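You operate a simulated robot arm through the tools that you are given. There is no shell and no other tool.

Carry out the task below with a simulated robot arm. There is one attempt and no reset: what you move stays moved.

JOB
The till shows the wrong drink: void it, then key in the yellow ticket up to its total.
Fine: dial to VOID, press the wrong drink's key, dial back to SALE; take no payment.

Only the result counts: the job must be done as asked and must still hold three seconds after the hand-in. Knocking over, shifting, dropping, spilling or breaking anything else fails it.

ROBOT AND FRAMES
A 7-joint arm with a two-finger parallel gripper, fixed in place. Base frame: the origin is at the foot of the arm, x ahead of it, y to its left, z up; the work surface is at about z = 0.95. Units: m, degrees, N and s.
With the tool pointing down near the work surface it reaches from about 0.36 to 0.88 m from the base axis. Its first joint turns from -143.0 to 143.0 degrees. Payload 3 kg.
The TCP is the grasp point between the finger pads, 0.03 m short of the fingertips. In the tool frame z runs along the fingers and y along their closing line. The gripper opens to 0.094 m. The fingers are 0.028 m wide and 0.01 m thick; the gripper's body (0.05 by 0.096 m) begins 0.055 m behind the TCP.
Orientation is told as [roll, pitch, yaw] about the base's x, y, z axes, in that order, counted from this pose: with the fingers straight down and closing along the base's y, the tool's x points along the base's -x, its y along +y and its z along -z.

CONTROLS
- The arm moves only by the tool apply_moves. Its argument "deltas" is a list that holds one entry, the list of rows, each a list of 7 numbers: the shift along the tool's x, y, z in m, then the turn, a rotation vector about the tool's x, y, z in degrees, then the finger opening in m, from 0 to 0.094. In form: [[[dx, dy, dz, wx, wy, wz, claw], ...]]. A call has 1 to 20 rows; each row shifts and turns the commanded pose from where the row before left it, along the tool's axes as they then stand. Rows are played at 5 a second. More than 0.05 m and 8.6 degrees between two rows, or a gripper value outside its range, and nothing of the call is played. Where a pose cannot be reached the arm comes as near as it can. A force on the tool above 40 N (or 10 N above the force at the start of the call, whichever is more), or a blocked arm, ends the call early, and 0.2 s more pass. Each finger travels about 0.072 m/s and halts on what it meets, pressing with about 21 N; the grip force reading is that of the motor and also rises with nothing between the fingers. The clock runs only during rows and for 0.2 s after the last one: add rows that do not move to give the fingers time. It gives the time, the measured TCP pose, the force on the tool (base axes), the opening and the grip force at its end, in the units of the frame above (readings bear some noise), with the torque about the TCP (base axes, N m) and any sound that the robot's microphone picked up.
- Cameras (640 x 400 px; columns grow to the right, rows downward): "scene" is fixed at [0.2206, 0.6482, 1.8556]; the picture's right is [-0.67, -0.75, 0.00], its down [-0.67, 0.60, -0.44] and it looks along [0.33, -0.29, -0.90] (base axes); focal length 314 px, centre (320, 200). "wrist" rides on the gripper at [0.076, 0.014, -0.103] in the tool frame; the picture's right is [-0.18, 0.98, 0.00], its down [-0.75, -0.14, -0.64] and it looks along [-0.63, -0.12, 0.77] (tool axes); focal length 243 px, centre (320, 200). There is no depth. A picture from a camera that has moved, and an enlarged one, comes with that camera's place and axes in the base frame and with its lens.
- grab_frame(camera): a new picture of that camera. It takes no simulated time.
- enlarge(camera, box): a new picture of the part [left, top, right, bottom] of that camera's present view, enlarged. It takes no simulated time.
- finish_job(): hands the job in; it is judged then, once.

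Places have to be worked out from the pictures, the camera data and where the tool is seen. Open the gripper and draw the arm clear of the work before you hand the job in, unless the task says otherwise.

The tools are called after ">>>" by a JSON object that holds its "op" and its "data". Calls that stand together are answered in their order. apply_moves: Moves the arm, as the interface text tells. Its arguments: {"type":"object","properties":{"deltas":{"type":"array"}},"required":["deltas"]} The other tools are called the same way: grab_frame (camera) takes a picture; enlarge (camera, box) takes an enlarged picture of a part of a camera's view; finish_job () hands the job in.

At the start:

```text
t: 0.0
position: [0.4422, 0.0738, 1.3422]
tcp_rot: [0.0, 0.0, 0.0]
contact_force: [0.3, -0.3, 0.6]
ft_torque: [-0.02, -0.01, -0.01]
finger_gap: 0.0938
grasp_force: 0.0
```

scene: 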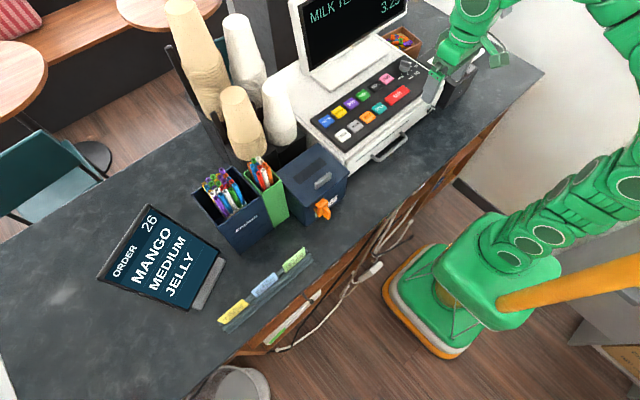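
wrist: 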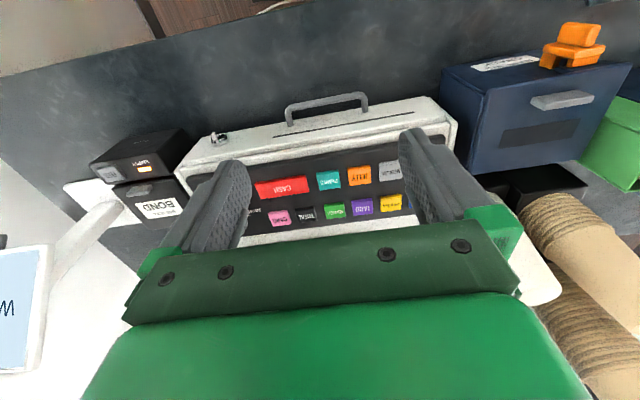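

I'll start by looking closely at the till, the keys, the tickets and the order screen.

>>> {"op": "enlarge", "data": {"camera": "scene", "box": [290, 40, 450, 160]}}

>>> {"op": "enlarge", "data": {"camera": "scene", "box": [200, 230, 330, 340]}}

>>> {"op": "enlarge", "data": {"camera": "scene", "box": [280, 0, 440, 100]}}

>>> {"op": "enlarge", "data": {"camera": "wrist", "box": [180, 80, 460, 250]}}

```text
3.33 times, centred on (370, 100) of scene
camera zoom: at [0.2206, 0.6482, 1.8556], right [-0.67, -0.75, 0.0], down [-0.67, 0.6, -0.44], along [0.33, -0.29, -0.9], focal length 1046 px, centre (153, 533)
```

zoom: 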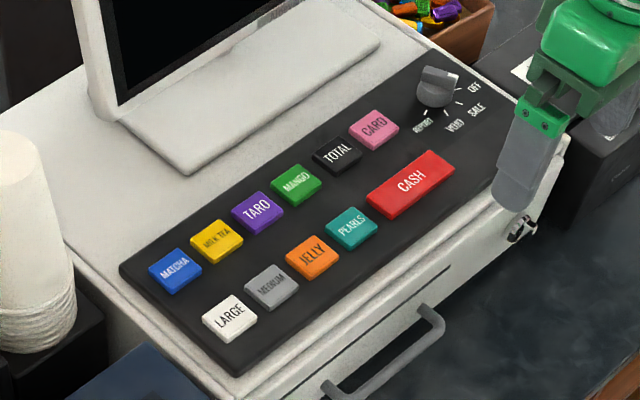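

```text
3.64 times, centred on (265, 285) of scene
camera zoom: at [0.2206, 0.6482, 1.8556], right [-0.67, -0.75, 0.0], down [-0.67, 0.6, -0.44], along [0.33, -0.29, -0.9], focal length 1141 px, centre (520, -109)
```

zoom: 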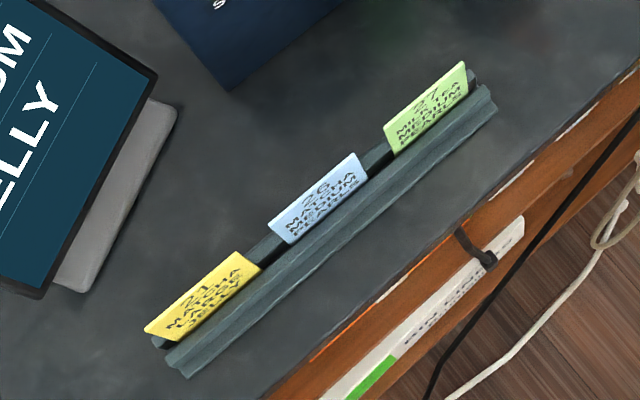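

```text
4.00 times, centred on (360, 50) of scene
camera zoom: at [0.2206, 0.6482, 1.8556], right [-0.67, -0.75, 0.0], down [-0.67, 0.6, -0.44], along [0.33, -0.29, -0.9], focal length 1255 px, centre (160, 800)
```

zoom: 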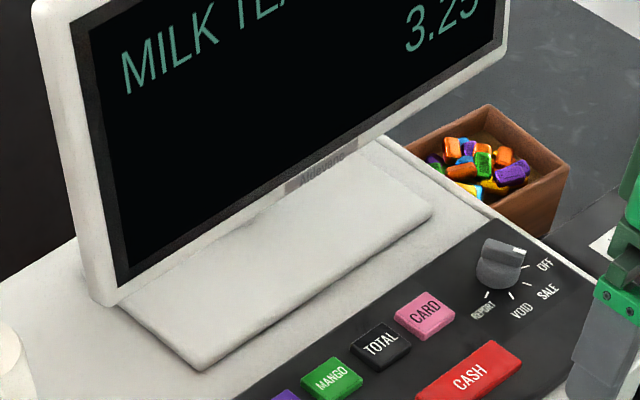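

```text
2.29 times, centred on (320, 165) of wrist
camera zoom: at [0.3677, 0.0896, 1.4424], right [0.18, 0.98, 0.0], down [0.75, -0.14, 0.64], along [0.63, -0.12, -0.77], focal length 555 px, centre (320, 280)
```

zoom: 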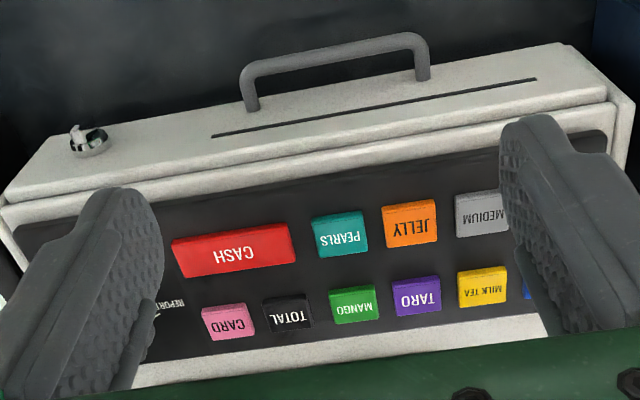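

The display reads "MILK TEA ... 3.25" and the yellow ticket seems to read MATCHA plus more lines. I'll zoom in further on the tickets, the dial and the display to be certain.

>>> {"op": "enlarge", "data": {"camera": "scene", "box": [212, 290, 262, 330]}}

>>> {"op": "enlarge", "data": {"camera": "scene", "box": [385, 50, 433, 80]}}

>>> {"op": "enlarge", "data": {"camera": "scene", "box": [285, 0, 415, 50]}}

>>> {"op": "enlarge", "data": {"camera": "scene", "box": [245, 240, 315, 300]}}

```text
10.00 times, centred on (237, 310) of scene
camera zoom: at [0.2206, 0.6482, 1.8556], right [-0.67, -0.75, 0.0], down [-0.67, 0.6, -0.44], along [0.33, -0.29, -0.9], focal length 3137 px, centre (1150, -900)
```

zoom: 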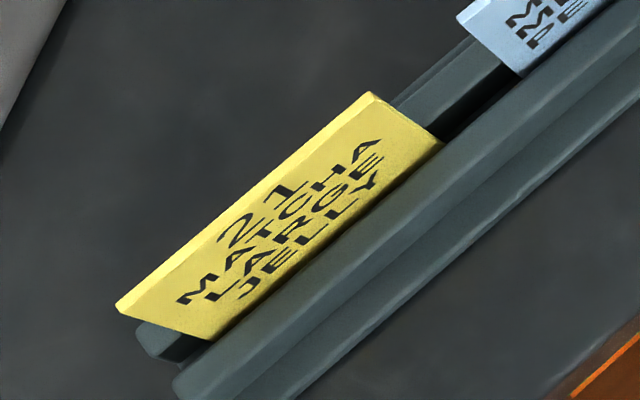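

```text
13.33 times, centred on (409, 65) of scene
camera zoom: at [0.2206, 0.6482, 1.8556], right [-0.67, -0.75, 0.0], down [-0.67, 0.6, -0.44], along [0.33, -0.29, -0.9], focal length 4183 px, centre (-867, 2000)
```

zoom: 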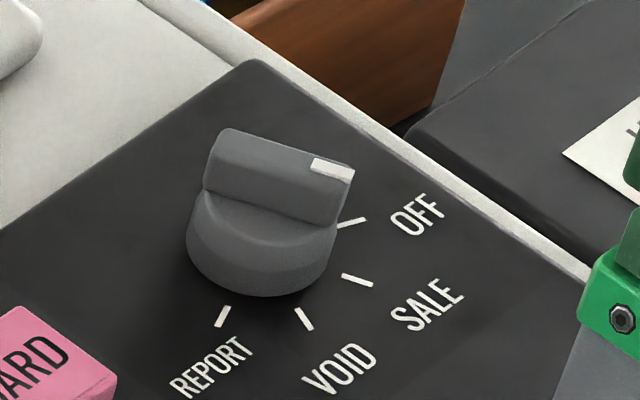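

```text
4.92 times, centred on (350, 25) of scene
camera zoom: at [0.2206, 0.6482, 1.8556], right [-0.67, -0.75, 0.0], down [-0.67, 0.6, -0.44], along [0.33, -0.29, -0.9], focal length 1544 px, centre (172, 1062)
```

zoom: 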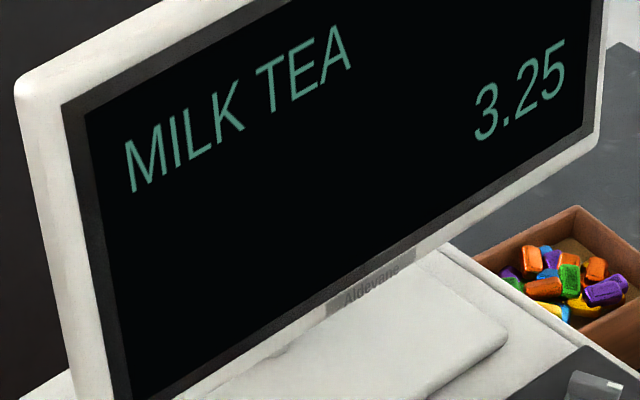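

```text
6.67 times, centred on (280, 270) of scene
camera zoom: at [0.2206, 0.6482, 1.8556], right [-0.67, -0.75, 0.0], down [-0.67, 0.6, -0.44], along [0.33, -0.29, -0.9], focal length 2091 px, centre (587, -267)
```

zoom: 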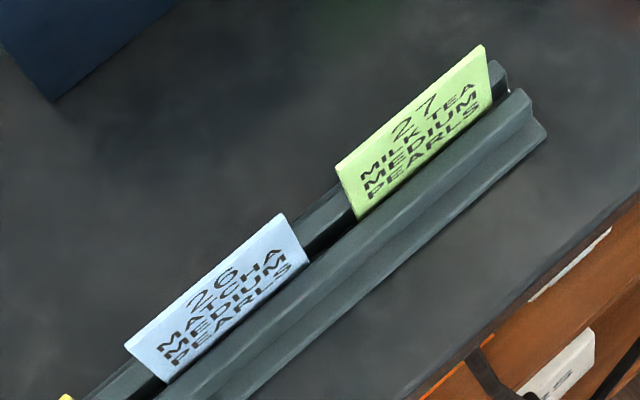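

The yellow ticket reads 21 / MATCHA / LARGE / JELLY. The display shows MILK TEA 3.25, and the knob's bar direction works out to about 22° toward −y, so the dial is at SALE. From two views I place the keys at z≈1.11 (MILK TEA ≈ (0.674, 0.165), JELLY ≈ (0.603, 0.113), TOTAL ≈ (0.674, 0.007)) and the dial at ≈ (0.673, −0.134). I'll move over to get a better view of the dial.

>>> {"op": "apply_moves", "data": {"deltas": [[[-0.0116, -0.0348, 0, 0, 0, 0, 0.094], [-0.0116, -0.0348, 0, 0, 0, 0, 0.094], [-0.0116, -0.0348, 0, 0, 0, 0, 0.094], [-0.0116, -0.0348, 0, 0, 0, 0, 0.094], [-0.0116, -0.0348, 0, 0, 0, 0, 0.094], [0, 0, 0, 0, 0, 0, 0.094], [0, 0, 0, 0, 0, 0, 0.094]]]}}

```text
t: 1.6
position: [0.5007, -0.0978, 1.3403]
tcp_rot: [0.0, 0.0, 0.0]
contact_force: [0.1, 0.4, 0.0]
ft_torque: [0.02, -0.01, 0.0]
finger_gap: 0.0942
grasp_force: 0.0
```

The arm is now near (0.50, −0.10, 1.34). Next I take pictures of the dial from here.

>>> {"op": "grab_frame", "data": {"camera": "wrist"}}

>>> {"op": "grab_frame", "data": {"camera": "scene"}}

>>> {"op": "enlarge", "data": {"camera": "wrist", "box": [220, 120, 420, 245]}}

```text
taken
camera wrist: at [0.425, -0.0827, 1.4426], right [0.18, 0.98, 0.0], down [0.75, -0.14, 0.64], along [0.63, -0.12, -0.77], focal length 243 px, centre (320, 200)
```

wrist: 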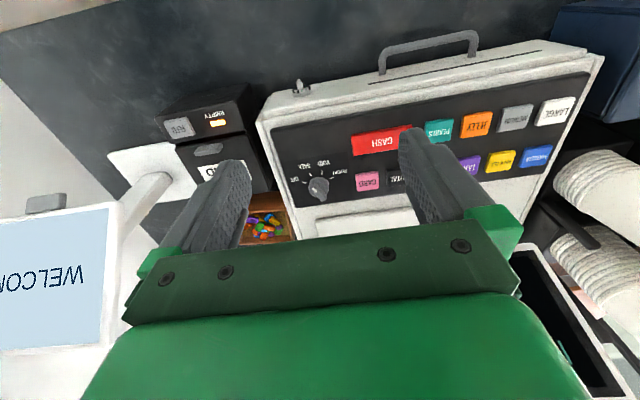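

```text
taken
```

scene: 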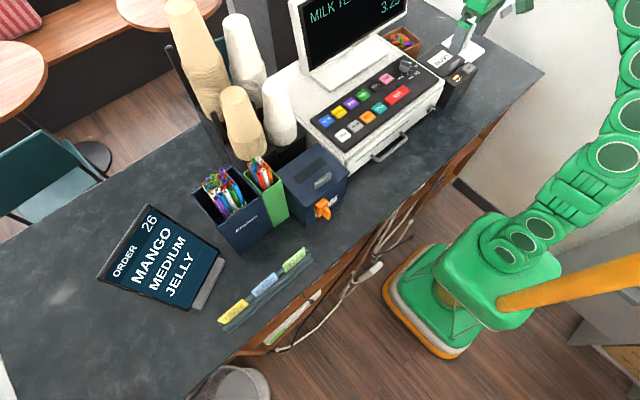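

```text
3.20 times, centred on (320, 182) of wrist
camera zoom: at [0.425, -0.0827, 1.4426], right [0.18, 0.98, 0.0], down [0.75, -0.14, 0.64], along [0.63, -0.12, -0.77], focal length 776 px, centre (320, 256)
```

zoom: 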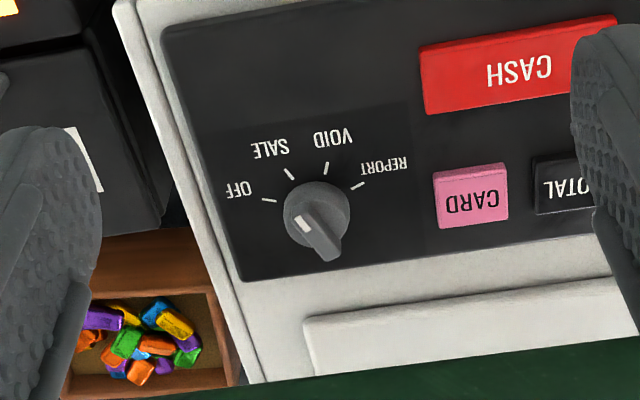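

The dial is confirmed at SALE, its pointer bar is about 28 mm tall, and VOID is one 45° step clockwise seen from above. I'll go above the dial with the gripper yawed +22.5°, so the fingers straddle the bar, and check the alignment.

>>> {"op": "apply_moves", "data": {"deltas": [[[-0.0286, -0.0057, 0.015, 0, 0, 0, 0.094], [-0.0286, -0.0057, 0.015, 0, 0, 0, 0.094], [-0.0286, -0.0057, 0.015, 0, 0, 0, 0.094], [-0.0286, -0.0057, 0.015, 0, 0, 0, 0.094], [-0.0286, -0.0057, 0.015, 0, 0, 0, 0.094], [-0.0286, -0.0057, 0.015, 0, 0, 0, 0.094], [0, 0, 0, 0, 0, -7.5, 0.06], [0, 0, 0, 0, 0, -7.5, 0.06], [0, 0, 0, 0, 0, -7.5, 0.06], [0, 0, 0, 0, 0, 0, 0.06], [0, 0, 0, 0, 0, 0, 0.06]]]}}

```text
t: 4.0
position: [0.6719, -0.1347, 1.2498]
tcp_rot: [-0.1, -0.1, 22.5]
contact_force: [0.2, 0.1, 0.9]
ft_torque: [-0.01, 0.0, -0.03]
finger_gap: 0.0601
grasp_force: 0.1
```

The tool is now above the dial with yaw 22.5° and the gap at 0.06. I'll check the alignment in the wrist view.

>>> {"op": "grab_frame", "data": {"camera": "wrist"}}

>>> {"op": "enlarge", "data": {"camera": "wrist", "box": [240, 50, 400, 150]}}

>>> {"op": "enlarge", "data": {"camera": "scene", "box": [340, 0, 500, 100]}}

```text
taken
camera wrist: at [0.5971, -0.1501, 1.352], right [-0.21, 0.98, 0.0], down [0.75, 0.16, 0.64], along [0.63, 0.13, -0.77], focal length 243 px, centre (320, 200)
```

wrist: 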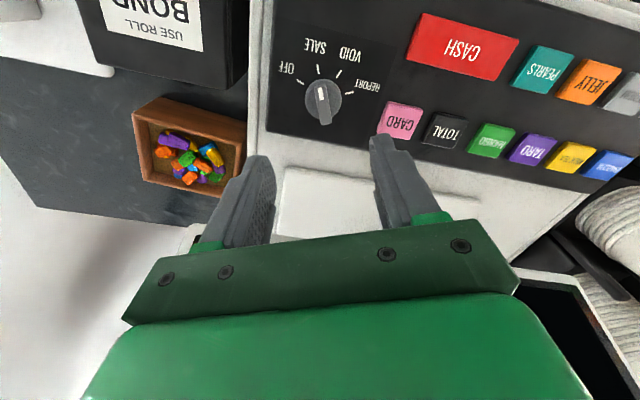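

```text
4.00 times, centred on (320, 100) of wrist
camera zoom: at [0.5971, -0.1501, 1.352], right [-0.21, 0.98, 0.0], down [0.75, 0.16, 0.64], along [0.63, 0.13, -0.77], focal length 970 px, centre (320, 600)
```

zoom: 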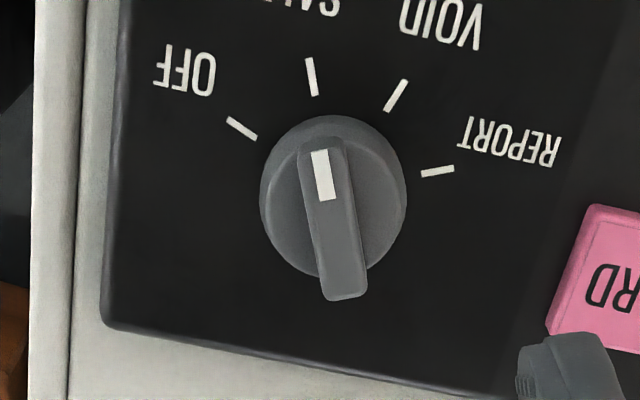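

```text
4.00 times, centred on (420, 50) of scene
camera zoom: at [0.2206, 0.6482, 1.8556], right [-0.67, -0.75, 0.0], down [-0.67, 0.6, -0.44], along [0.33, -0.29, -0.9], focal length 1255 px, centre (-80, 800)
```

zoom: 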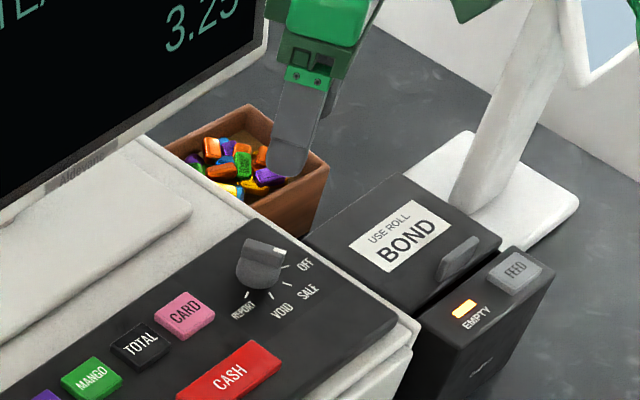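

The bar lines up with the tool x axis. I place its centre about 2 mm along tool x and 3.3 mm along tool y, with its top at z≈1.135, the panel at z≈1.108 and the skirt below the bar. I'll correct the centring, then descend until the fingertips are at z≈1.124, straddling the bar above the skirt.

>>> {"op": "apply_moves", "data": {"deltas": [[[0.002, 0.0033, 0, 0, 0, 0, 0.05], [0, 0, 0.02, 0, 0, 0, 0.05], [0, 0, 0.02, 0, 0, 0, 0.05], [0, 0, 0.02, 0, 0, 0, 0.05], [0, 0, 0.016, 0, 0, 0, 0.05], [0, 0, 0.005, 0, 0, 0, 0.05], [0, 0, 0.005, 0, 0, 0, 0.05], [0, 0, 0, 0, 0, 0, 0.05], [0, 0, 0, 0, 0, 0, 0.05]]]}}

```text
t: 6.0
position: [0.6695, -0.1312, 1.1642]
tcp_rot: [0.0, 0.0, 22.5]
contact_force: [-0.6, 0.4, 0.3]
ft_torque: [0.03, 0.01, 0.0]
finger_gap: 0.0502
grasp_force: 0.2
```

The TCP is at z=1.164 with no contact. I'll check the alignment up close before the final 10 mm.

>>> {"op": "grab_frame", "data": {"camera": "wrist"}}

>>> {"op": "enlarge", "data": {"camera": "wrist", "box": [240, 90, 400, 190]}}

>>> {"op": "enlarge", "data": {"camera": "scene", "box": [370, 30, 450, 80]}}

```text
taken
camera wrist: at [0.5941, -0.1466, 1.266], right [-0.21, 0.98, 0.0], down [0.75, 0.16, 0.64], along [0.63, 0.13, -0.77], focal length 243 px, centre (320, 200)
```

wrist: 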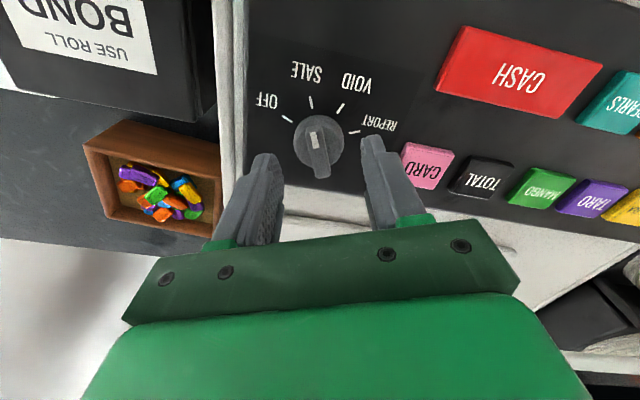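

```text
4.00 times, centred on (320, 140) of wrist
camera zoom: at [0.5941, -0.1466, 1.266], right [-0.21, 0.98, 0.0], down [0.75, 0.16, 0.64], along [0.63, 0.13, -0.77], focal length 970 px, centre (320, 440)
```

zoom: 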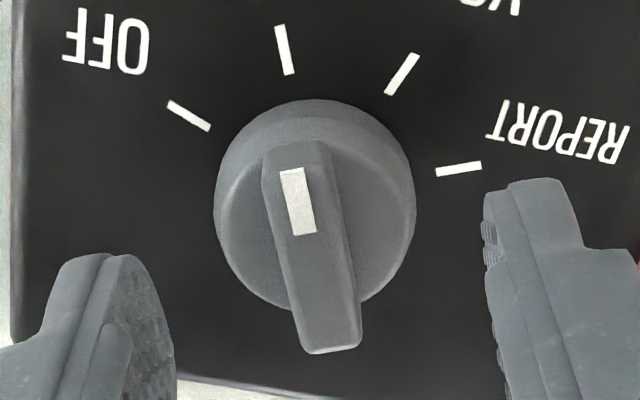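

```text
8.00 times, centred on (410, 55) of scene
camera zoom: at [0.2206, 0.6482, 1.8556], right [-0.67, -0.75, 0.0], down [-0.67, 0.6, -0.44], along [0.33, -0.29, -0.9], focal length 2510 px, centre (-400, 1360)
```

zoom: 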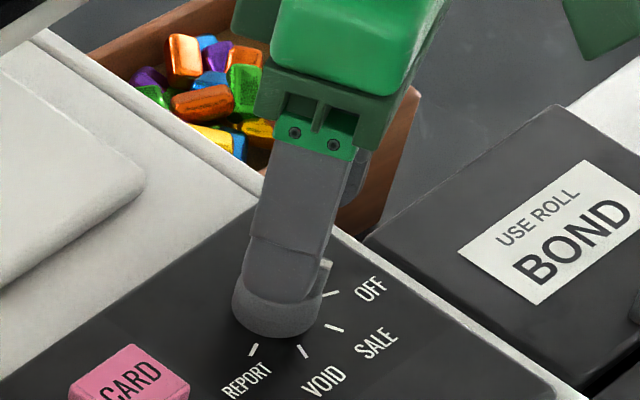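

The bar is centred between the fingers to within about 1–2 mm and is parallel to the pads. I'll make a small shift, go down the last 9 mm and close on the bar.

>>> {"op": "apply_moves", "data": {"deltas": [[[0.0018, -0.0004, 0, 0, 0, 0, 0.05], [0, 0, 0.003, 0, 0, 0, 0.05], [0, 0, 0.003, 0, 0, 0, 0.05], [0, 0, 0.003, 0, 0, 0, 0.05], [0, 0, 0, 0, 0, 0, 0.05], [0, 0, 0, 0, 0, 0, 0.03], [0, 0, 0, 0, 0, 0, 0.02], [0, 0, 0, 0, 0, 0, 0.014], [0, 0, 0, 0, 0, 0, 0.008], [0, 0, 0, 0, 0, 0, 0.004], [0, 0, 0, 0, 0, 0, 0.004]]]}}

```text
t: 8.4
position: [0.6685, -0.1327, 1.155]
tcp_rot: [-0.1, 0.0, 22.5]
contact_force: [5.5, -8.7, 0.7]
ft_torque: [-0.12, -0.4, -0.04]
finger_gap: 0.0107
grasp_force: 44.8
```

The fingers closed on the bar at 10.7 mm with only about 10 N of side load. Now I turn the dial 45° clockwise seen from above, from yaw +22.5° to −22.5°, toward VOID.

>>> {"op": "apply_moves", "data": {"deltas": [[[0, 0, 0, 0, 0, 5, 0.004], [0, 0, 0, 0, 0, 5, 0.004], [0, 0, 0, 0, 0, 5, 0.004], [0, 0, 0, 0, 0, 5, 0.004], [0, 0, 0, 0, 0, 5, 0.004], [0, 0, 0, 0, 0, 5, 0.004], [0, 0, 0, 0, 0, 5, 0.004], [0, 0, 0, 0, 0, 5, 0.004], [0, 0, 0, 0, 0, 5, 0.004], [0, 0, 0, 0, 0, 0, 0.004], [0, 0, 0, 0, 0, 0, 0.004]]]}}

>>> {"op": "enlarge", "data": {"camera": "scene", "box": [285, 0, 445, 100]}}

>>> {"op": "enlarge", "data": {"camera": "wrist", "box": [240, 90, 400, 190]}}

```text
t: 10.7
position: [0.6702, -0.1299, 1.1554]
tcp_rot: [0.2, 0.1, -22.5]
contact_force: [4.5, 1.9, -14.1]
ft_torque: [0.25, -0.07, 0.01]
finger_gap: 0.0107
grasp_force: 44.4
stopped in row 11: the force on the tool passed its limit at 41 N (the readings are from after the stop); the commanded pose is now the measured one
```

```text
4.00 times, centred on (365, 50) of scene
camera zoom: at [0.2206, 0.6482, 1.8556], right [-0.67, -0.75, 0.0], down [-0.67, 0.6, -0.44], along [0.33, -0.29, -0.9], focal length 1255 px, centre (140, 800)
```

zoom: 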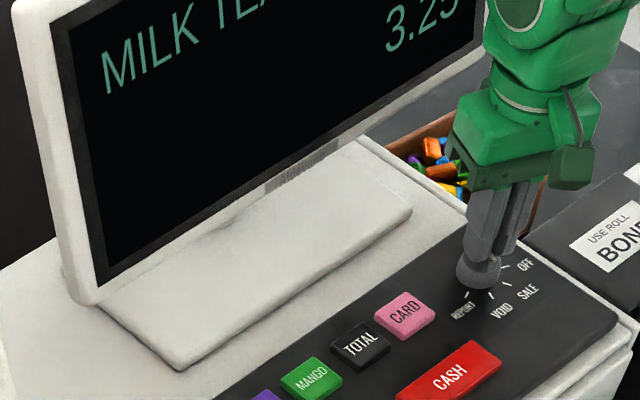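

```text
4.00 times, centred on (320, 140) of wrist
camera zoom: at [0.6044, -0.0879, 1.2573], right [0.55, 0.84, 0.0], down [0.64, -0.42, 0.64], along [0.54, -0.35, -0.77], focal length 970 px, centre (320, 440)
```

zoom: 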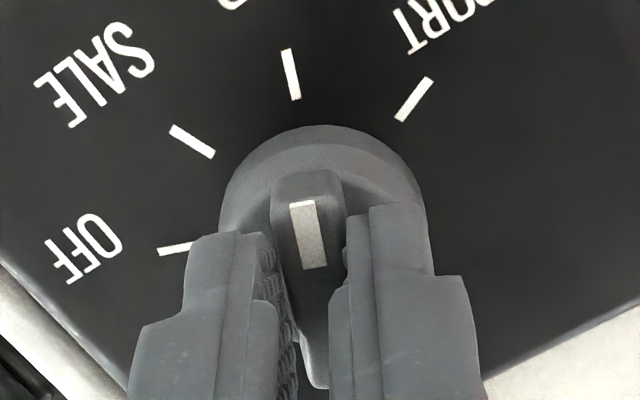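

The dial bar now points at the VOID tick. The stop came at the very end of the turn. I'll open the fingers, lift straight up and check that the dial stays at VOID.

>>> {"op": "apply_moves", "data": {"deltas": [[[0, 0, 0, 0, 0, 0, 0.02], [0, 0, 0, 0, 0, 0, 0.05], [0, 0, 0, 0, 0, 0, 0.05], [0, 0, 0, 0, 0, 0, 0.05], [0, 0, -0.01, 0, 0, 0, 0.05], [0, 0, -0.02, 0, 0, 0, 0.05], [0, 0, -0.02, 0, 0, 0, 0.05], [0, 0, -0.02, 0, 0, 0, 0.05], [0, 0, 0, 0, 0, 0, 0.05]]]}}

>>> {"op": "enlarge", "data": {"camera": "wrist", "box": [220, 50, 420, 175]}}

>>> {"op": "enlarge", "data": {"camera": "scene", "box": [285, 0, 445, 100]}}

```text
t: 12.7
position: [0.6681, -0.1313, 1.2264]
tcp_rot: [0.1, 0.1, -22.5]
contact_force: [-0.5, -0.2, 0.4]
ft_torque: [-0.01, -0.04, 0.02]
finger_gap: 0.05
grasp_force: 0.1
```

```text
3.20 times, centred on (320, 112) of wrist
camera zoom: at [0.6037, -0.0886, 1.3278], right [0.55, 0.84, 0.0], down [0.64, -0.42, 0.64], along [0.54, -0.35, -0.77], focal length 776 px, centre (320, 480)
```

zoom: 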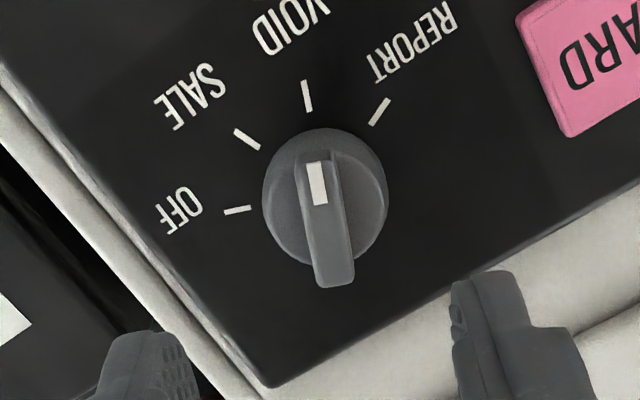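

```text
4.00 times, centred on (365, 50) of scene
camera zoom: at [0.2206, 0.6482, 1.8556], right [-0.67, -0.75, 0.0], down [-0.67, 0.6, -0.44], along [0.33, -0.29, -0.9], focal length 1255 px, centre (140, 800)
```

zoom: 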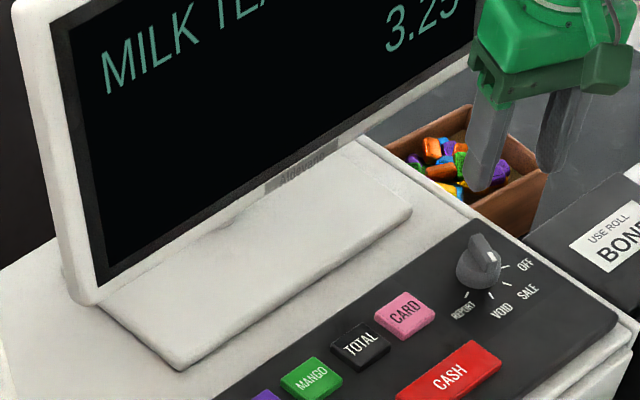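

The dial rests at VOID. Next I straighten the yaw, lift and move over to look at the MILK TEA key and the cups to its left.

>>> {"op": "apply_moves", "data": {"deltas": [[[0, 0, -0.02, 0, 0, -7.5, 0.05], [0, 0, -0.02, 0, 0, -7.5, 0.05], [0, 0, -0.02, 0, 0, -7.5, 0.05], [0.012, 0.035, 0, 0, 0, 0, 0.03], [0.012, 0.035, 0, 0, 0, 0, 0.01], [0.012, 0.035, 0, 0, 0, 0, 0.0], [0.012, 0.035, 0, 0, 0, 0, 0.0], [0.012, 0.035, 0, 0, 0, 0, 0.0], [0.012, 0.035, 0, 0, 0, 0, 0.0], [0, 0.035, 0, 0, 0, 0, 0.0], [0, 0, 0, 0, 0, 0, 0.0], [0, 0, 0, 0, 0, 0, 0.0]]]}}

>>> {"op": "grab_frame", "data": {"camera": "wrist"}}

>>> {"op": "grab_frame", "data": {"camera": "scene"}}

```text
t: 15.3
position: [0.5973, 0.1138, 1.2655]
tcp_rot: [0.0, 0.0, 0.0]
contact_force: [-0.6, -0.2, 0.1]
ft_torque: [-0.01, 0.0, 0.01]
finger_gap: 0.0001
grasp_force: 20.6
out of reach, approached as far as the arm can: row 3
```

```text
taken
camera wrist: at [0.5212, 0.1289, 1.3672], right [0.18, 0.98, 0.0], down [0.75, -0.14, 0.64], along [0.63, -0.12, -0.77], focal length 243 px, centre (320, 200)
```

wrist: 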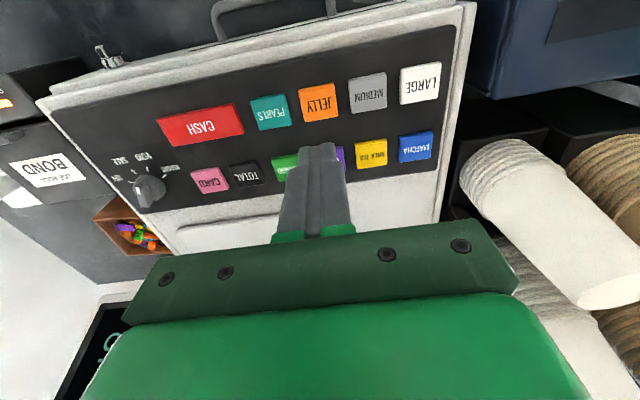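

```text
taken
```

scene: 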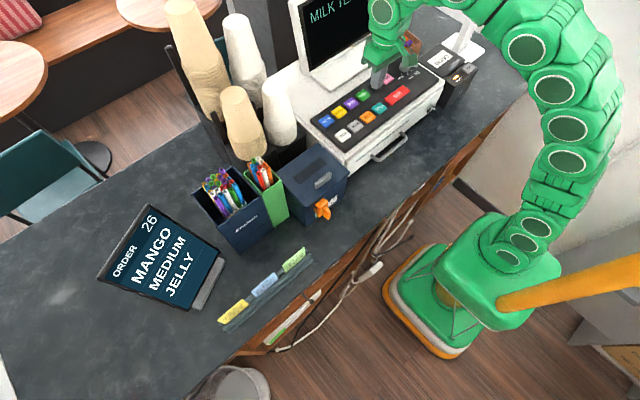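

The dial still shows VOID, and the white cup stack is at about (0.75, 0.33) with its top near z≈1.27, clear of the key positions. I'll zoom in to fix the key positions from this pose.

>>> {"op": "enlarge", "data": {"camera": "wrist", "box": [240, 40, 460, 200]}}

>>> {"op": "enlarge", "data": {"camera": "scene", "box": [305, 60, 405, 150]}}

>>> {"op": "enlarge", "data": {"camera": "scene", "box": [290, 0, 450, 100]}}

```text
2.50 times, centred on (350, 120) of wrist
camera zoom: at [0.5212, 0.1289, 1.3672], right [0.18, 0.98, 0.0], down [0.75, -0.14, 0.64], along [0.63, -0.12, -0.77], focal length 606 px, centre (245, 400)
```

zoom: 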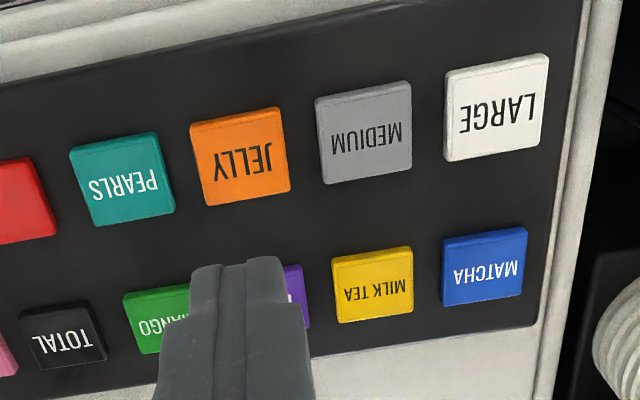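

```text
4.44 times, centred on (355, 105) of scene
camera zoom: at [0.2206, 0.6482, 1.8556], right [-0.67, -0.75, 0.0], down [-0.67, 0.6, -0.44], along [0.33, -0.29, -0.9], focal length 1394 px, centre (164, 622)
```

zoom: 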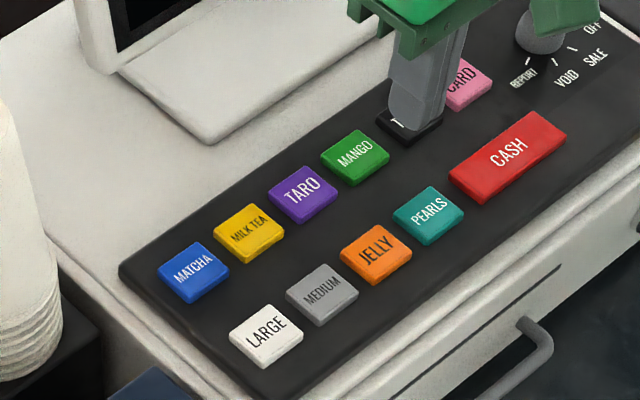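

```text
4.00 times, centred on (370, 50) of scene
camera zoom: at [0.2206, 0.6482, 1.8556], right [-0.67, -0.75, 0.0], down [-0.67, 0.6, -0.44], along [0.33, -0.29, -0.9], focal length 1255 px, centre (120, 800)
```

zoom: 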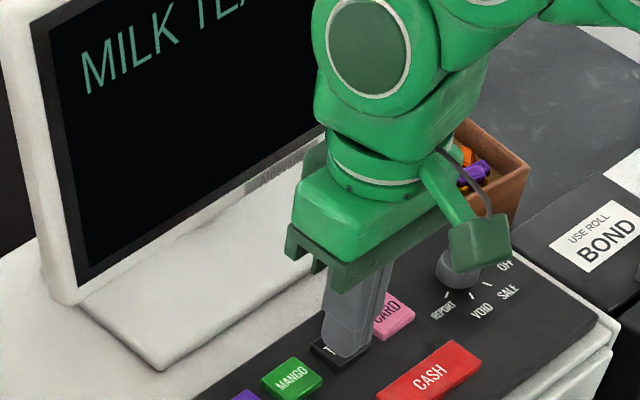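

Keys, with tops at z≈1.1135: MILK TEA (0.675, 0.163), MATCHA (0.674, 0.214), LARGE (0.604, 0.214), JELLY (0.605, 0.1125), TOTAL (0.6745, 0.007). I'll move above MILK TEA with closed fingers and stop about 8 mm over the key.

>>> {"op": "apply_moves", "data": {"deltas": [[[-0.0194, 0.0123, 0.0164, 0, 0, 0, 0], [-0.0194, 0.0123, 0.0164, 0, 0, 0, 0], [-0.0194, 0.0123, 0.0164, 0, 0, 0, 0], [-0.0195, 0.0123, 0.0163, 0, 0, 0, 0], [0, 0, 0.02, 0, 0, 0, 0], [0, 0, 0.02, 0, 0, 0, 0], [0, 0, 0.008, 0, 0, 0, 0], [0, 0, 0, 0, 0, 0, 0], [0, 0, 0, 0, 0, 0, 0]]]}}

>>> {"op": "enlarge", "data": {"camera": "wrist", "box": [240, 90, 400, 190]}}

>>> {"op": "enlarge", "data": {"camera": "scene", "box": [290, 50, 410, 150]}}

```text
t: 17.3
position: [0.6729, 0.1634, 1.1537]
tcp_rot: [0.2, -0.1, 0.0]
contact_force: [-0.4, -0.1, -0.2]
ft_torque: [0.03, -0.01, -0.01]
finger_gap: 0.0
grasp_force: 20.1
```

```text
4.00 times, centred on (320, 140) of wrist
camera zoom: at [0.5974, 0.1786, 1.2555], right [0.18, 0.98, 0.0], down [0.75, -0.14, 0.64], along [0.63, -0.12, -0.77], focal length 970 px, centre (320, 440)
```

zoom: 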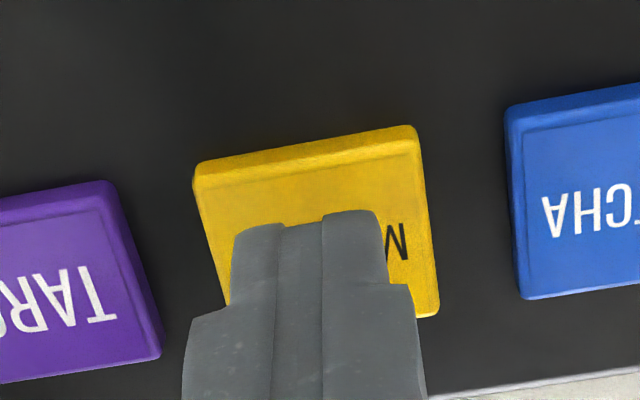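

```text
4.00 times, centred on (350, 100) of scene
camera zoom: at [0.2206, 0.6482, 1.8556], right [-0.67, -0.75, 0.0], down [-0.67, 0.6, -0.44], along [0.33, -0.29, -0.9], focal length 1255 px, centre (200, 600)
```

zoom: 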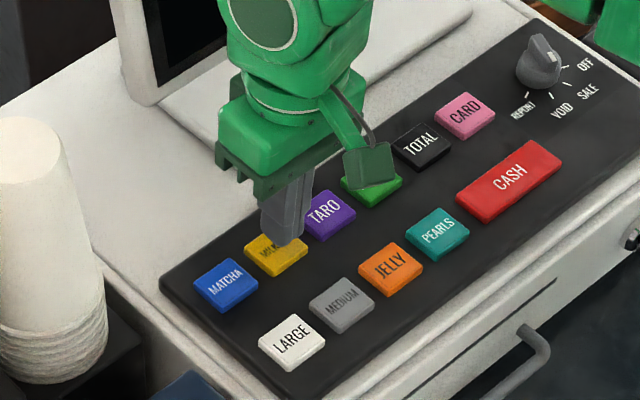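

The fingertips are centred over MILK TEA. I press down slowly to about 5 mm below the estimated key top and read the force.

>>> {"op": "apply_moves", "data": {"deltas": [[[0, 0, 0.005, 0, 0, 0, 0], [0, 0, 0.003, 0, 0, 0, 0], [0, 0, 0.0015, 0, 0, 0, 0], [0, 0, 0.0015, 0, 0, 0, 0], [0, 0, 0.0015, 0, 0, 0, 0], [0, 0, 0.0015, 0, 0, 0, 0]]]}}

>>> {"op": "enlarge", "data": {"camera": "scene", "box": [285, 0, 445, 100]}}

```text
t: 18.7
position: [0.6737, 0.1631, 1.1403]
tcp_rot: [0.0, 0.0, 0.0]
contact_force: [-0.1, -0.3, 0.6]
ft_torque: [0.03, -0.01, 0.01]
finger_gap: 0.0
grasp_force: 21.2
```

```text
4.00 times, centred on (365, 50) of scene
camera zoom: at [0.2206, 0.6482, 1.8556], right [-0.67, -0.75, 0.0], down [-0.67, 0.6, -0.44], along [0.33, -0.29, -0.9], focal length 1255 px, centre (140, 800)
```

zoom: 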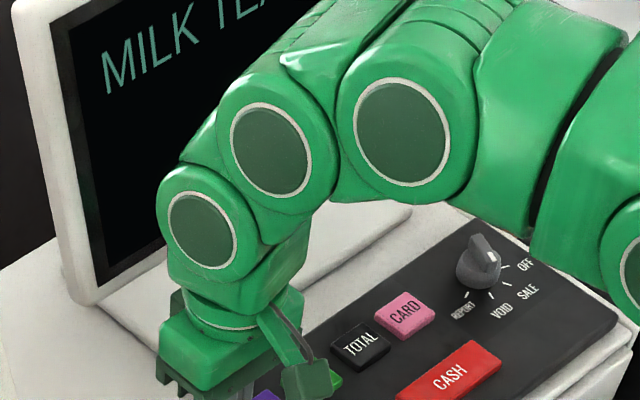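

No contact yet at TCP z=1.140, so I continue down in 1.5 mm steps.

>>> {"op": "apply_moves", "data": {"deltas": [[[0, 0, 0.0015, 0, 0, 0, 0], [0, 0, 0.0015, 0, 0, 0, 0], [0, 0, 0, 0, 0, 0, 0]]]}}

>>> {"op": "enlarge", "data": {"camera": "wrist", "box": [240, 90, 400, 190]}}

```text
t: 19.5
position: [0.6743, 0.1618, 1.1359]
tcp_rot: [0.1, 0.0, 0.0]
contact_force: [-0.2, 0.5, 1.2]
ft_torque: [-0.03, -0.01, -0.01]
finger_gap: 0.0
grasp_force: 21.1
```

```text
4.00 times, centred on (320, 140) of wrist
camera zoom: at [0.5979, 0.1777, 1.2387], right [0.18, 0.98, 0.0], down [0.75, -0.14, 0.64], along [0.63, -0.12, -0.77], focal length 970 px, centre (320, 440)
```

zoom: 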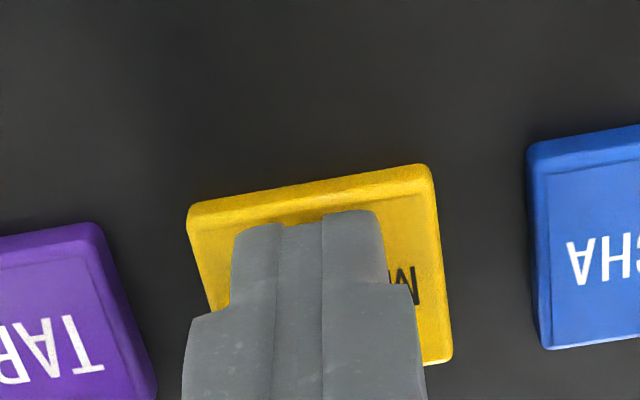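

Force is only about 1 N, so contact may just be starting. I continue in 1 mm steps.

>>> {"op": "apply_moves", "data": {"deltas": [[[0, 0, 0.001, 0, 0, 0, 0], [0, 0, 0.001, 0, 0, 0, 0], [0, 0, 0.001, 0, 0, 0, 0]]]}}

>>> {"op": "enlarge", "data": {"camera": "wrist", "box": [240, 90, 400, 190]}}

>>> {"op": "enlarge", "data": {"camera": "scene", "box": [285, 0, 445, 100]}}

```text
t: 20.3
position: [0.6734, 0.1629, 1.1338]
tcp_rot: [0.0, -0.1, 0.0]
contact_force: [-1.8, 1.4, 3.2]
ft_torque: [0.04, 0.04, -0.02]
finger_gap: 0.0
grasp_force: 20.8
heard: click
```

```text
4.00 times, centred on (320, 140) of wrist
camera zoom: at [0.598, 0.1777, 1.2355], right [0.18, 0.98, 0.0], down [0.75, -0.14, 0.64], along [0.63, -0.12, -0.77], focal length 970 px, centre (320, 440)
```

zoom: 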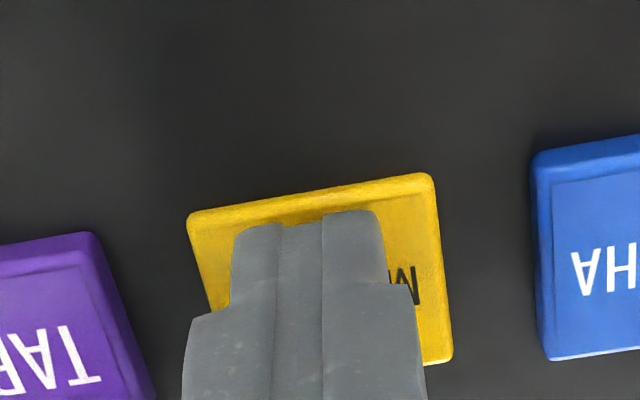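

```text
4.00 times, centred on (365, 50) of scene
camera zoom: at [0.2206, 0.6482, 1.8556], right [-0.67, -0.75, 0.0], down [-0.67, 0.6, -0.44], along [0.33, -0.29, -0.9], focal length 1255 px, centre (140, 800)
```

zoom: 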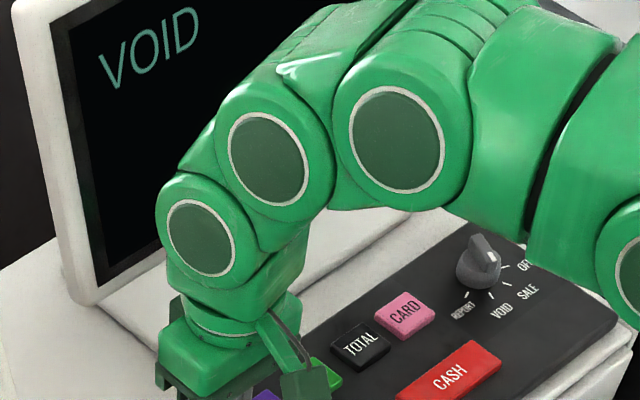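

A click was heard and the display now shows VOID with the MILK TEA line gone. The key actuates near TCP z≈1.134. I lift off and check the display from clear of it before going back to the dial.

>>> {"op": "apply_moves", "data": {"deltas": [[[0, 0, -0.005, 0, 0, 0, 0], [0, 0, -0.02, 0, 0, 0, 0], [0, 0, -0.03, 0, 0, 0, 0], [0, 0, -0.012, 0, 0, 0, 0], [0.0006, -0.0326, -0.003, 0, 0, 0, 0], [0.0006, -0.0326, -0.003, 0, 0, 0, 0], [0.0006, -0.0326, -0.003, 0, 0, 0, 0], [0.0006, -0.0326, -0.003, 0, 0, 0, 0], [0.0006, -0.0326, -0.003, 0, 0, 0, 0], [0.0006, -0.0326, -0.003, 0, 0, 0, 0], [0.0006, -0.0326, -0.003, 0, 0, 0, 0], [0.0006, -0.0326, -0.003, 0, 0, 0, 0.02], [0.0006, -0.0326, 0, 0, 0, 0, 0.03], [0, 0, 0, 0, 0, 7.5, 0.05], [0, 0, 0, 0, 0, 7.5, 0.05], [0, 0, 0, 0, 0, 7.5, 0.05], [0, 0, 0, 0, 0, 0, 0.05], [0, 0, 0, 0, 0, 0, 0.05]]]}}

>>> {"op": "grab_frame", "data": {"camera": "wrist"}}

>>> {"op": "enlarge", "data": {"camera": "wrist", "box": [240, 50, 400, 150]}}

>>> {"op": "enlarge", "data": {"camera": "scene", "box": [285, 0, 445, 100]}}

```text
t: 24.1
position: [0.6689, -0.1305, 1.2231]
tcp_rot: [0.1, 0.0, -22.6]
contact_force: [0.1, 0.7, -0.8]
ft_torque: [0.03, 0.01, -0.01]
finger_gap: 0.0499
grasp_force: 0.1
```

```text
taken
camera wrist: at [0.6033, -0.0873, 1.3253], right [0.55, 0.84, 0.0], down [0.64, -0.42, 0.64], along [0.54, -0.35, -0.77], focal length 243 px, centre (320, 200)
```

wrist: 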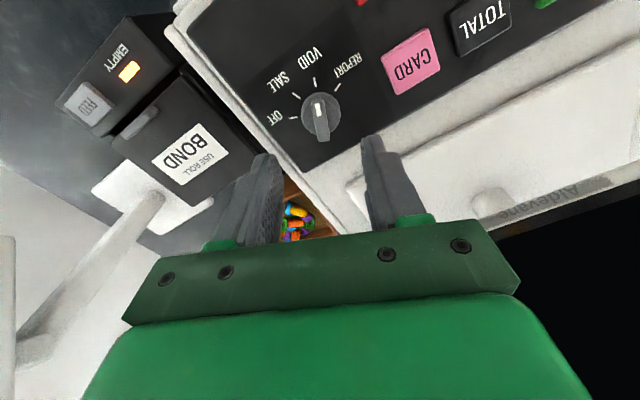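

```text
4.00 times, centred on (320, 100) of wrist
camera zoom: at [0.6033, -0.0873, 1.3253], right [0.55, 0.84, 0.0], down [0.64, -0.42, 0.64], along [0.54, -0.35, -0.77], focal length 970 px, centre (320, 600)
```

zoom: 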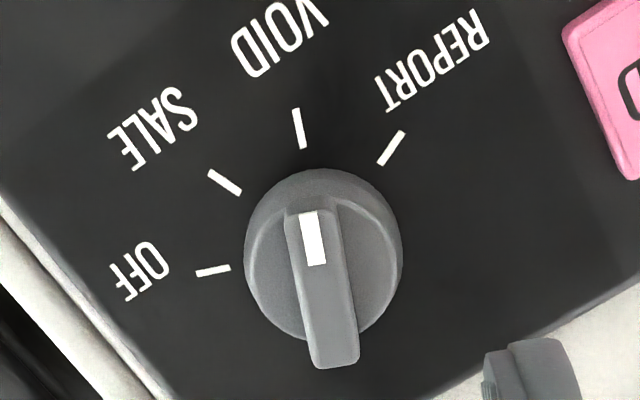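

```text
4.00 times, centred on (365, 50) of scene
camera zoom: at [0.2206, 0.6482, 1.8556], right [-0.67, -0.75, 0.0], down [-0.67, 0.6, -0.44], along [0.33, -0.29, -0.9], focal length 1255 px, centre (140, 800)
```

zoom: 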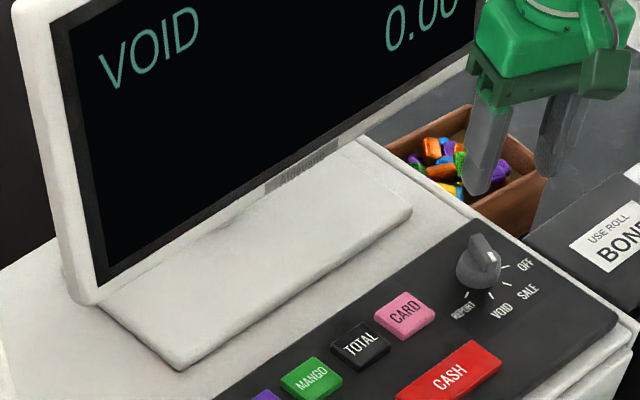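

The display now shows VOID 0.00. The bar is in line with the tool again and off centre by about (−2, −0.5) mm. I'll correct that, descend and grip the bar.

>>> {"op": "apply_moves", "data": {"deltas": [[[-0.002, -0.001, 0, 0, 0, 0, 0.05], [0, 0, 0.02, 0, 0, 0, 0.05], [0, 0, 0.02, 0, 0, 0, 0.05], [0, 0, 0.016, 0, 0, 0, 0.05], [0, 0, 0.004, 0, 0, 0, 0.05], [0, 0, 0.004, 0, 0, 0, 0.05], [0, 0, 0.004, 0, 0, 0, 0.05], [0, 0, 0, 0, 0, 0, 0.05], [0, 0, 0, 0, 0, 0, 0.03], [0, 0, 0, 0, 0, 0, 0.02], [0, 0, 0, 0, 0, 0, 0.014], [0, 0, 0, 0, 0, 0, 0.008], [0, 0, 0, 0, 0, 0, 0.006], [0, 0, 0, 0, 0, 0, 0.006]]]}}

>>> {"op": "enlarge", "data": {"camera": "wrist", "box": [240, 90, 400, 190]}}

```text
t: 27.1
position: [0.6689, -0.1315, 1.1555]
tcp_rot: [0.2, 0.0, -22.5]
contact_force: [5.1, 11.0, -1.0]
ft_torque: [0.24, -0.32, 0.03]
finger_gap: 0.0126
grasp_force: 5.6
```

```text
4.00 times, centred on (320, 140) of wrist
camera zoom: at [0.6045, -0.0888, 1.2578], right [0.55, 0.84, 0.0], down [0.64, -0.42, 0.64], along [0.54, -0.35, -0.77], focal length 970 px, centre (320, 440)
```

zoom: 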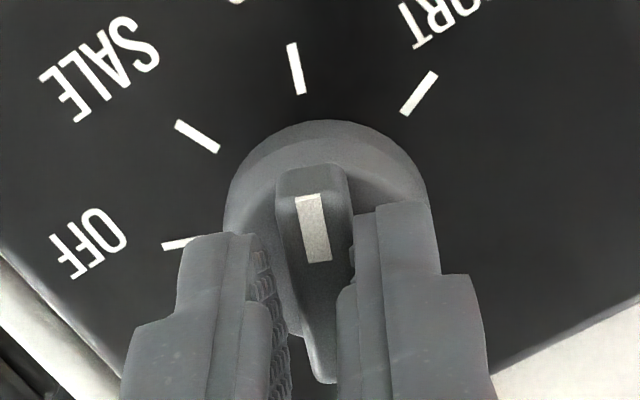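

Only the right finger is touching so far, with a gap of 12.6 mm and about 12 N along +y, so the tool is about 1 mm too far toward −y. I'll shift back 1 mm and finish closing.

>>> {"op": "apply_moves", "data": {"deltas": [[[0, 0.0007, 0, 0, 0, 0, 0.008], [0, 0.0006, 0, 0, 0, 0, 0.006], [0, 0, 0, 0, 0, 0, 0.004], [0, 0, 0, 0, 0, 0, 0.004], [0, 0, 0, 0, 0, 0, 0.004]]]}}

```text
t: 28.3
position: [0.6695, -0.1318, 1.1558]
tcp_rot: [0.1, -0.1, -22.5]
contact_force: [-0.1, 5.5, 3.2]
ft_torque: [0.1, -0.07, 0.02]
finger_gap: 0.0108
grasp_force: 45.0
```

The bar is gripped at 10.8 mm with 45 N of grip and only about 5 N of side load. Now I turn 45° counter-clockwise back to SALE.

>>> {"op": "apply_moves", "data": {"deltas": [[[0, 0, 0, 0, 0, -5, 0.004], [0, 0, 0, 0, 0, -5, 0.004], [0, 0, 0, 0, 0, -5, 0.004], [0, 0, 0, 0, 0, -5, 0.004], [0, 0, 0, 0, 0, -5, 0.004], [0, 0, 0, 0, 0, -5, 0.004], [0, 0, 0, 0, 0, -5, 0.004], [0, 0, 0, 0, 0, -5, 0.004], [0, 0, 0, 0, 0, -5, 0.004], [0, 0, 0, 0, 0, 0, 0.004]]]}}

>>> {"op": "enlarge", "data": {"camera": "wrist", "box": [240, 90, 400, 190]}}

>>> {"op": "enlarge", "data": {"camera": "scene", "box": [285, 0, 445, 100]}}

```text
t: 30.5
position: [0.6698, -0.1336, 1.1571]
tcp_rot: [0.1, 0.1, 22.5]
contact_force: [-2.7, -31.5, -5.2]
ft_torque: [-0.52, -0.68, -0.05]
finger_gap: 0.0108
grasp_force: 44.7
```

```text
4.00 times, centred on (320, 140) of wrist
camera zoom: at [0.5943, -0.148, 1.2574], right [-0.21, 0.98, 0.0], down [0.75, 0.16, 0.64], along [0.63, 0.13, -0.77], focal length 970 px, centre (320, 440)
```

zoom: 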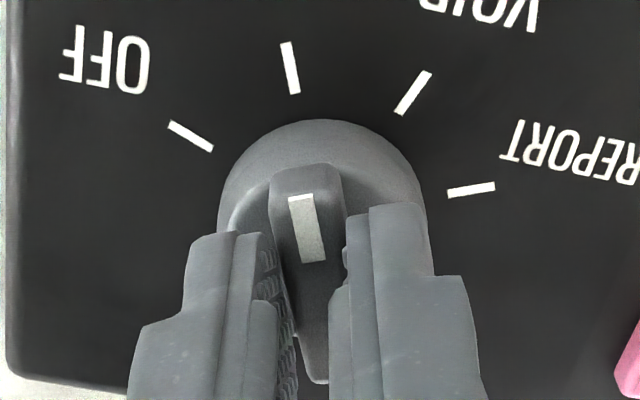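

```text
4.00 times, centred on (365, 50) of scene
camera zoom: at [0.2206, 0.6482, 1.8556], right [-0.67, -0.75, 0.0], down [-0.67, 0.6, -0.44], along [0.33, -0.29, -0.9], focal length 1255 px, centre (140, 800)
```

zoom: 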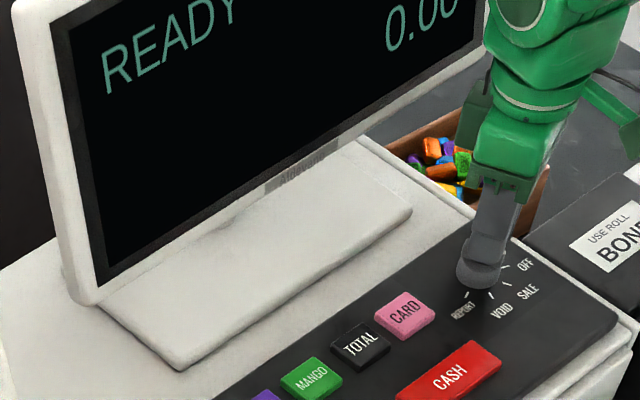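

The display shows READY 0.00 and the dial is at SALE. I ease off the side load, open the fingers, lift straight up and check that the dial holds.

>>> {"op": "apply_moves", "data": {"deltas": [[[0, -0.001, 0, 0, 0, 0, 0.012], [0, 0, 0, 0, 0, 0, 0.03], [0, 0, 0, 0, 0, 0, 0.05], [0, 0, 0, 0, 0, 0, 0.05], [0, 0, -0.005, 0, 0, 0, 0.05], [0, 0, -0.015, 0, 0, 0, 0.05], [0, 0, -0.02, 0, 0, 0, 0.05], [0, 0, -0.02, 0, 0, 0, 0.05], [0, 0, 0, 0, 0, 0, 0.05]]]}}

>>> {"op": "enlarge", "data": {"camera": "wrist", "box": [240, 50, 400, 150]}}

>>> {"op": "enlarge", "data": {"camera": "scene", "box": [285, 0, 445, 100]}}

```text
t: 32.5
position: [0.6689, -0.1334, 1.2153]
tcp_rot: [0.2, 0.0, 22.5]
contact_force: [0.6, -0.5, 0.0]
ft_torque: [0.0, 0.03, 0.0]
finger_gap: 0.0503
grasp_force: 0.2
```

```text
4.00 times, centred on (320, 100) of wrist
camera zoom: at [0.5936, -0.1476, 1.317], right [-0.21, 0.98, 0.0], down [0.75, 0.16, 0.64], along [0.63, 0.13, -0.77], focal length 970 px, centre (320, 600)
```

zoom: 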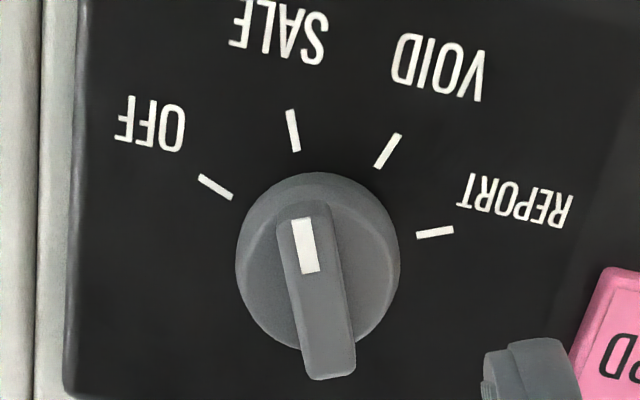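

```text
4.00 times, centred on (365, 50) of scene
camera zoom: at [0.2206, 0.6482, 1.8556], right [-0.67, -0.75, 0.0], down [-0.67, 0.6, -0.44], along [0.33, -0.29, -0.9], focal length 1255 px, centre (140, 800)
```

zoom: 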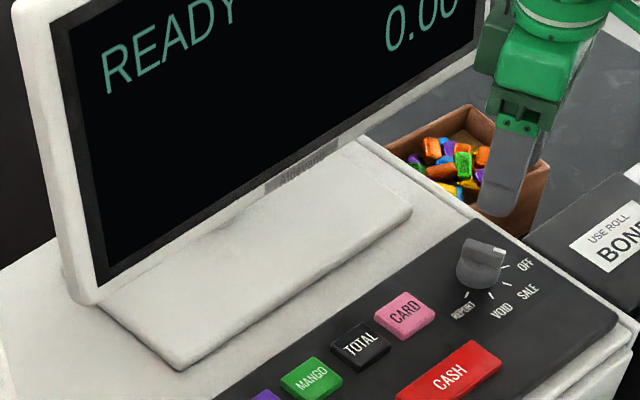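

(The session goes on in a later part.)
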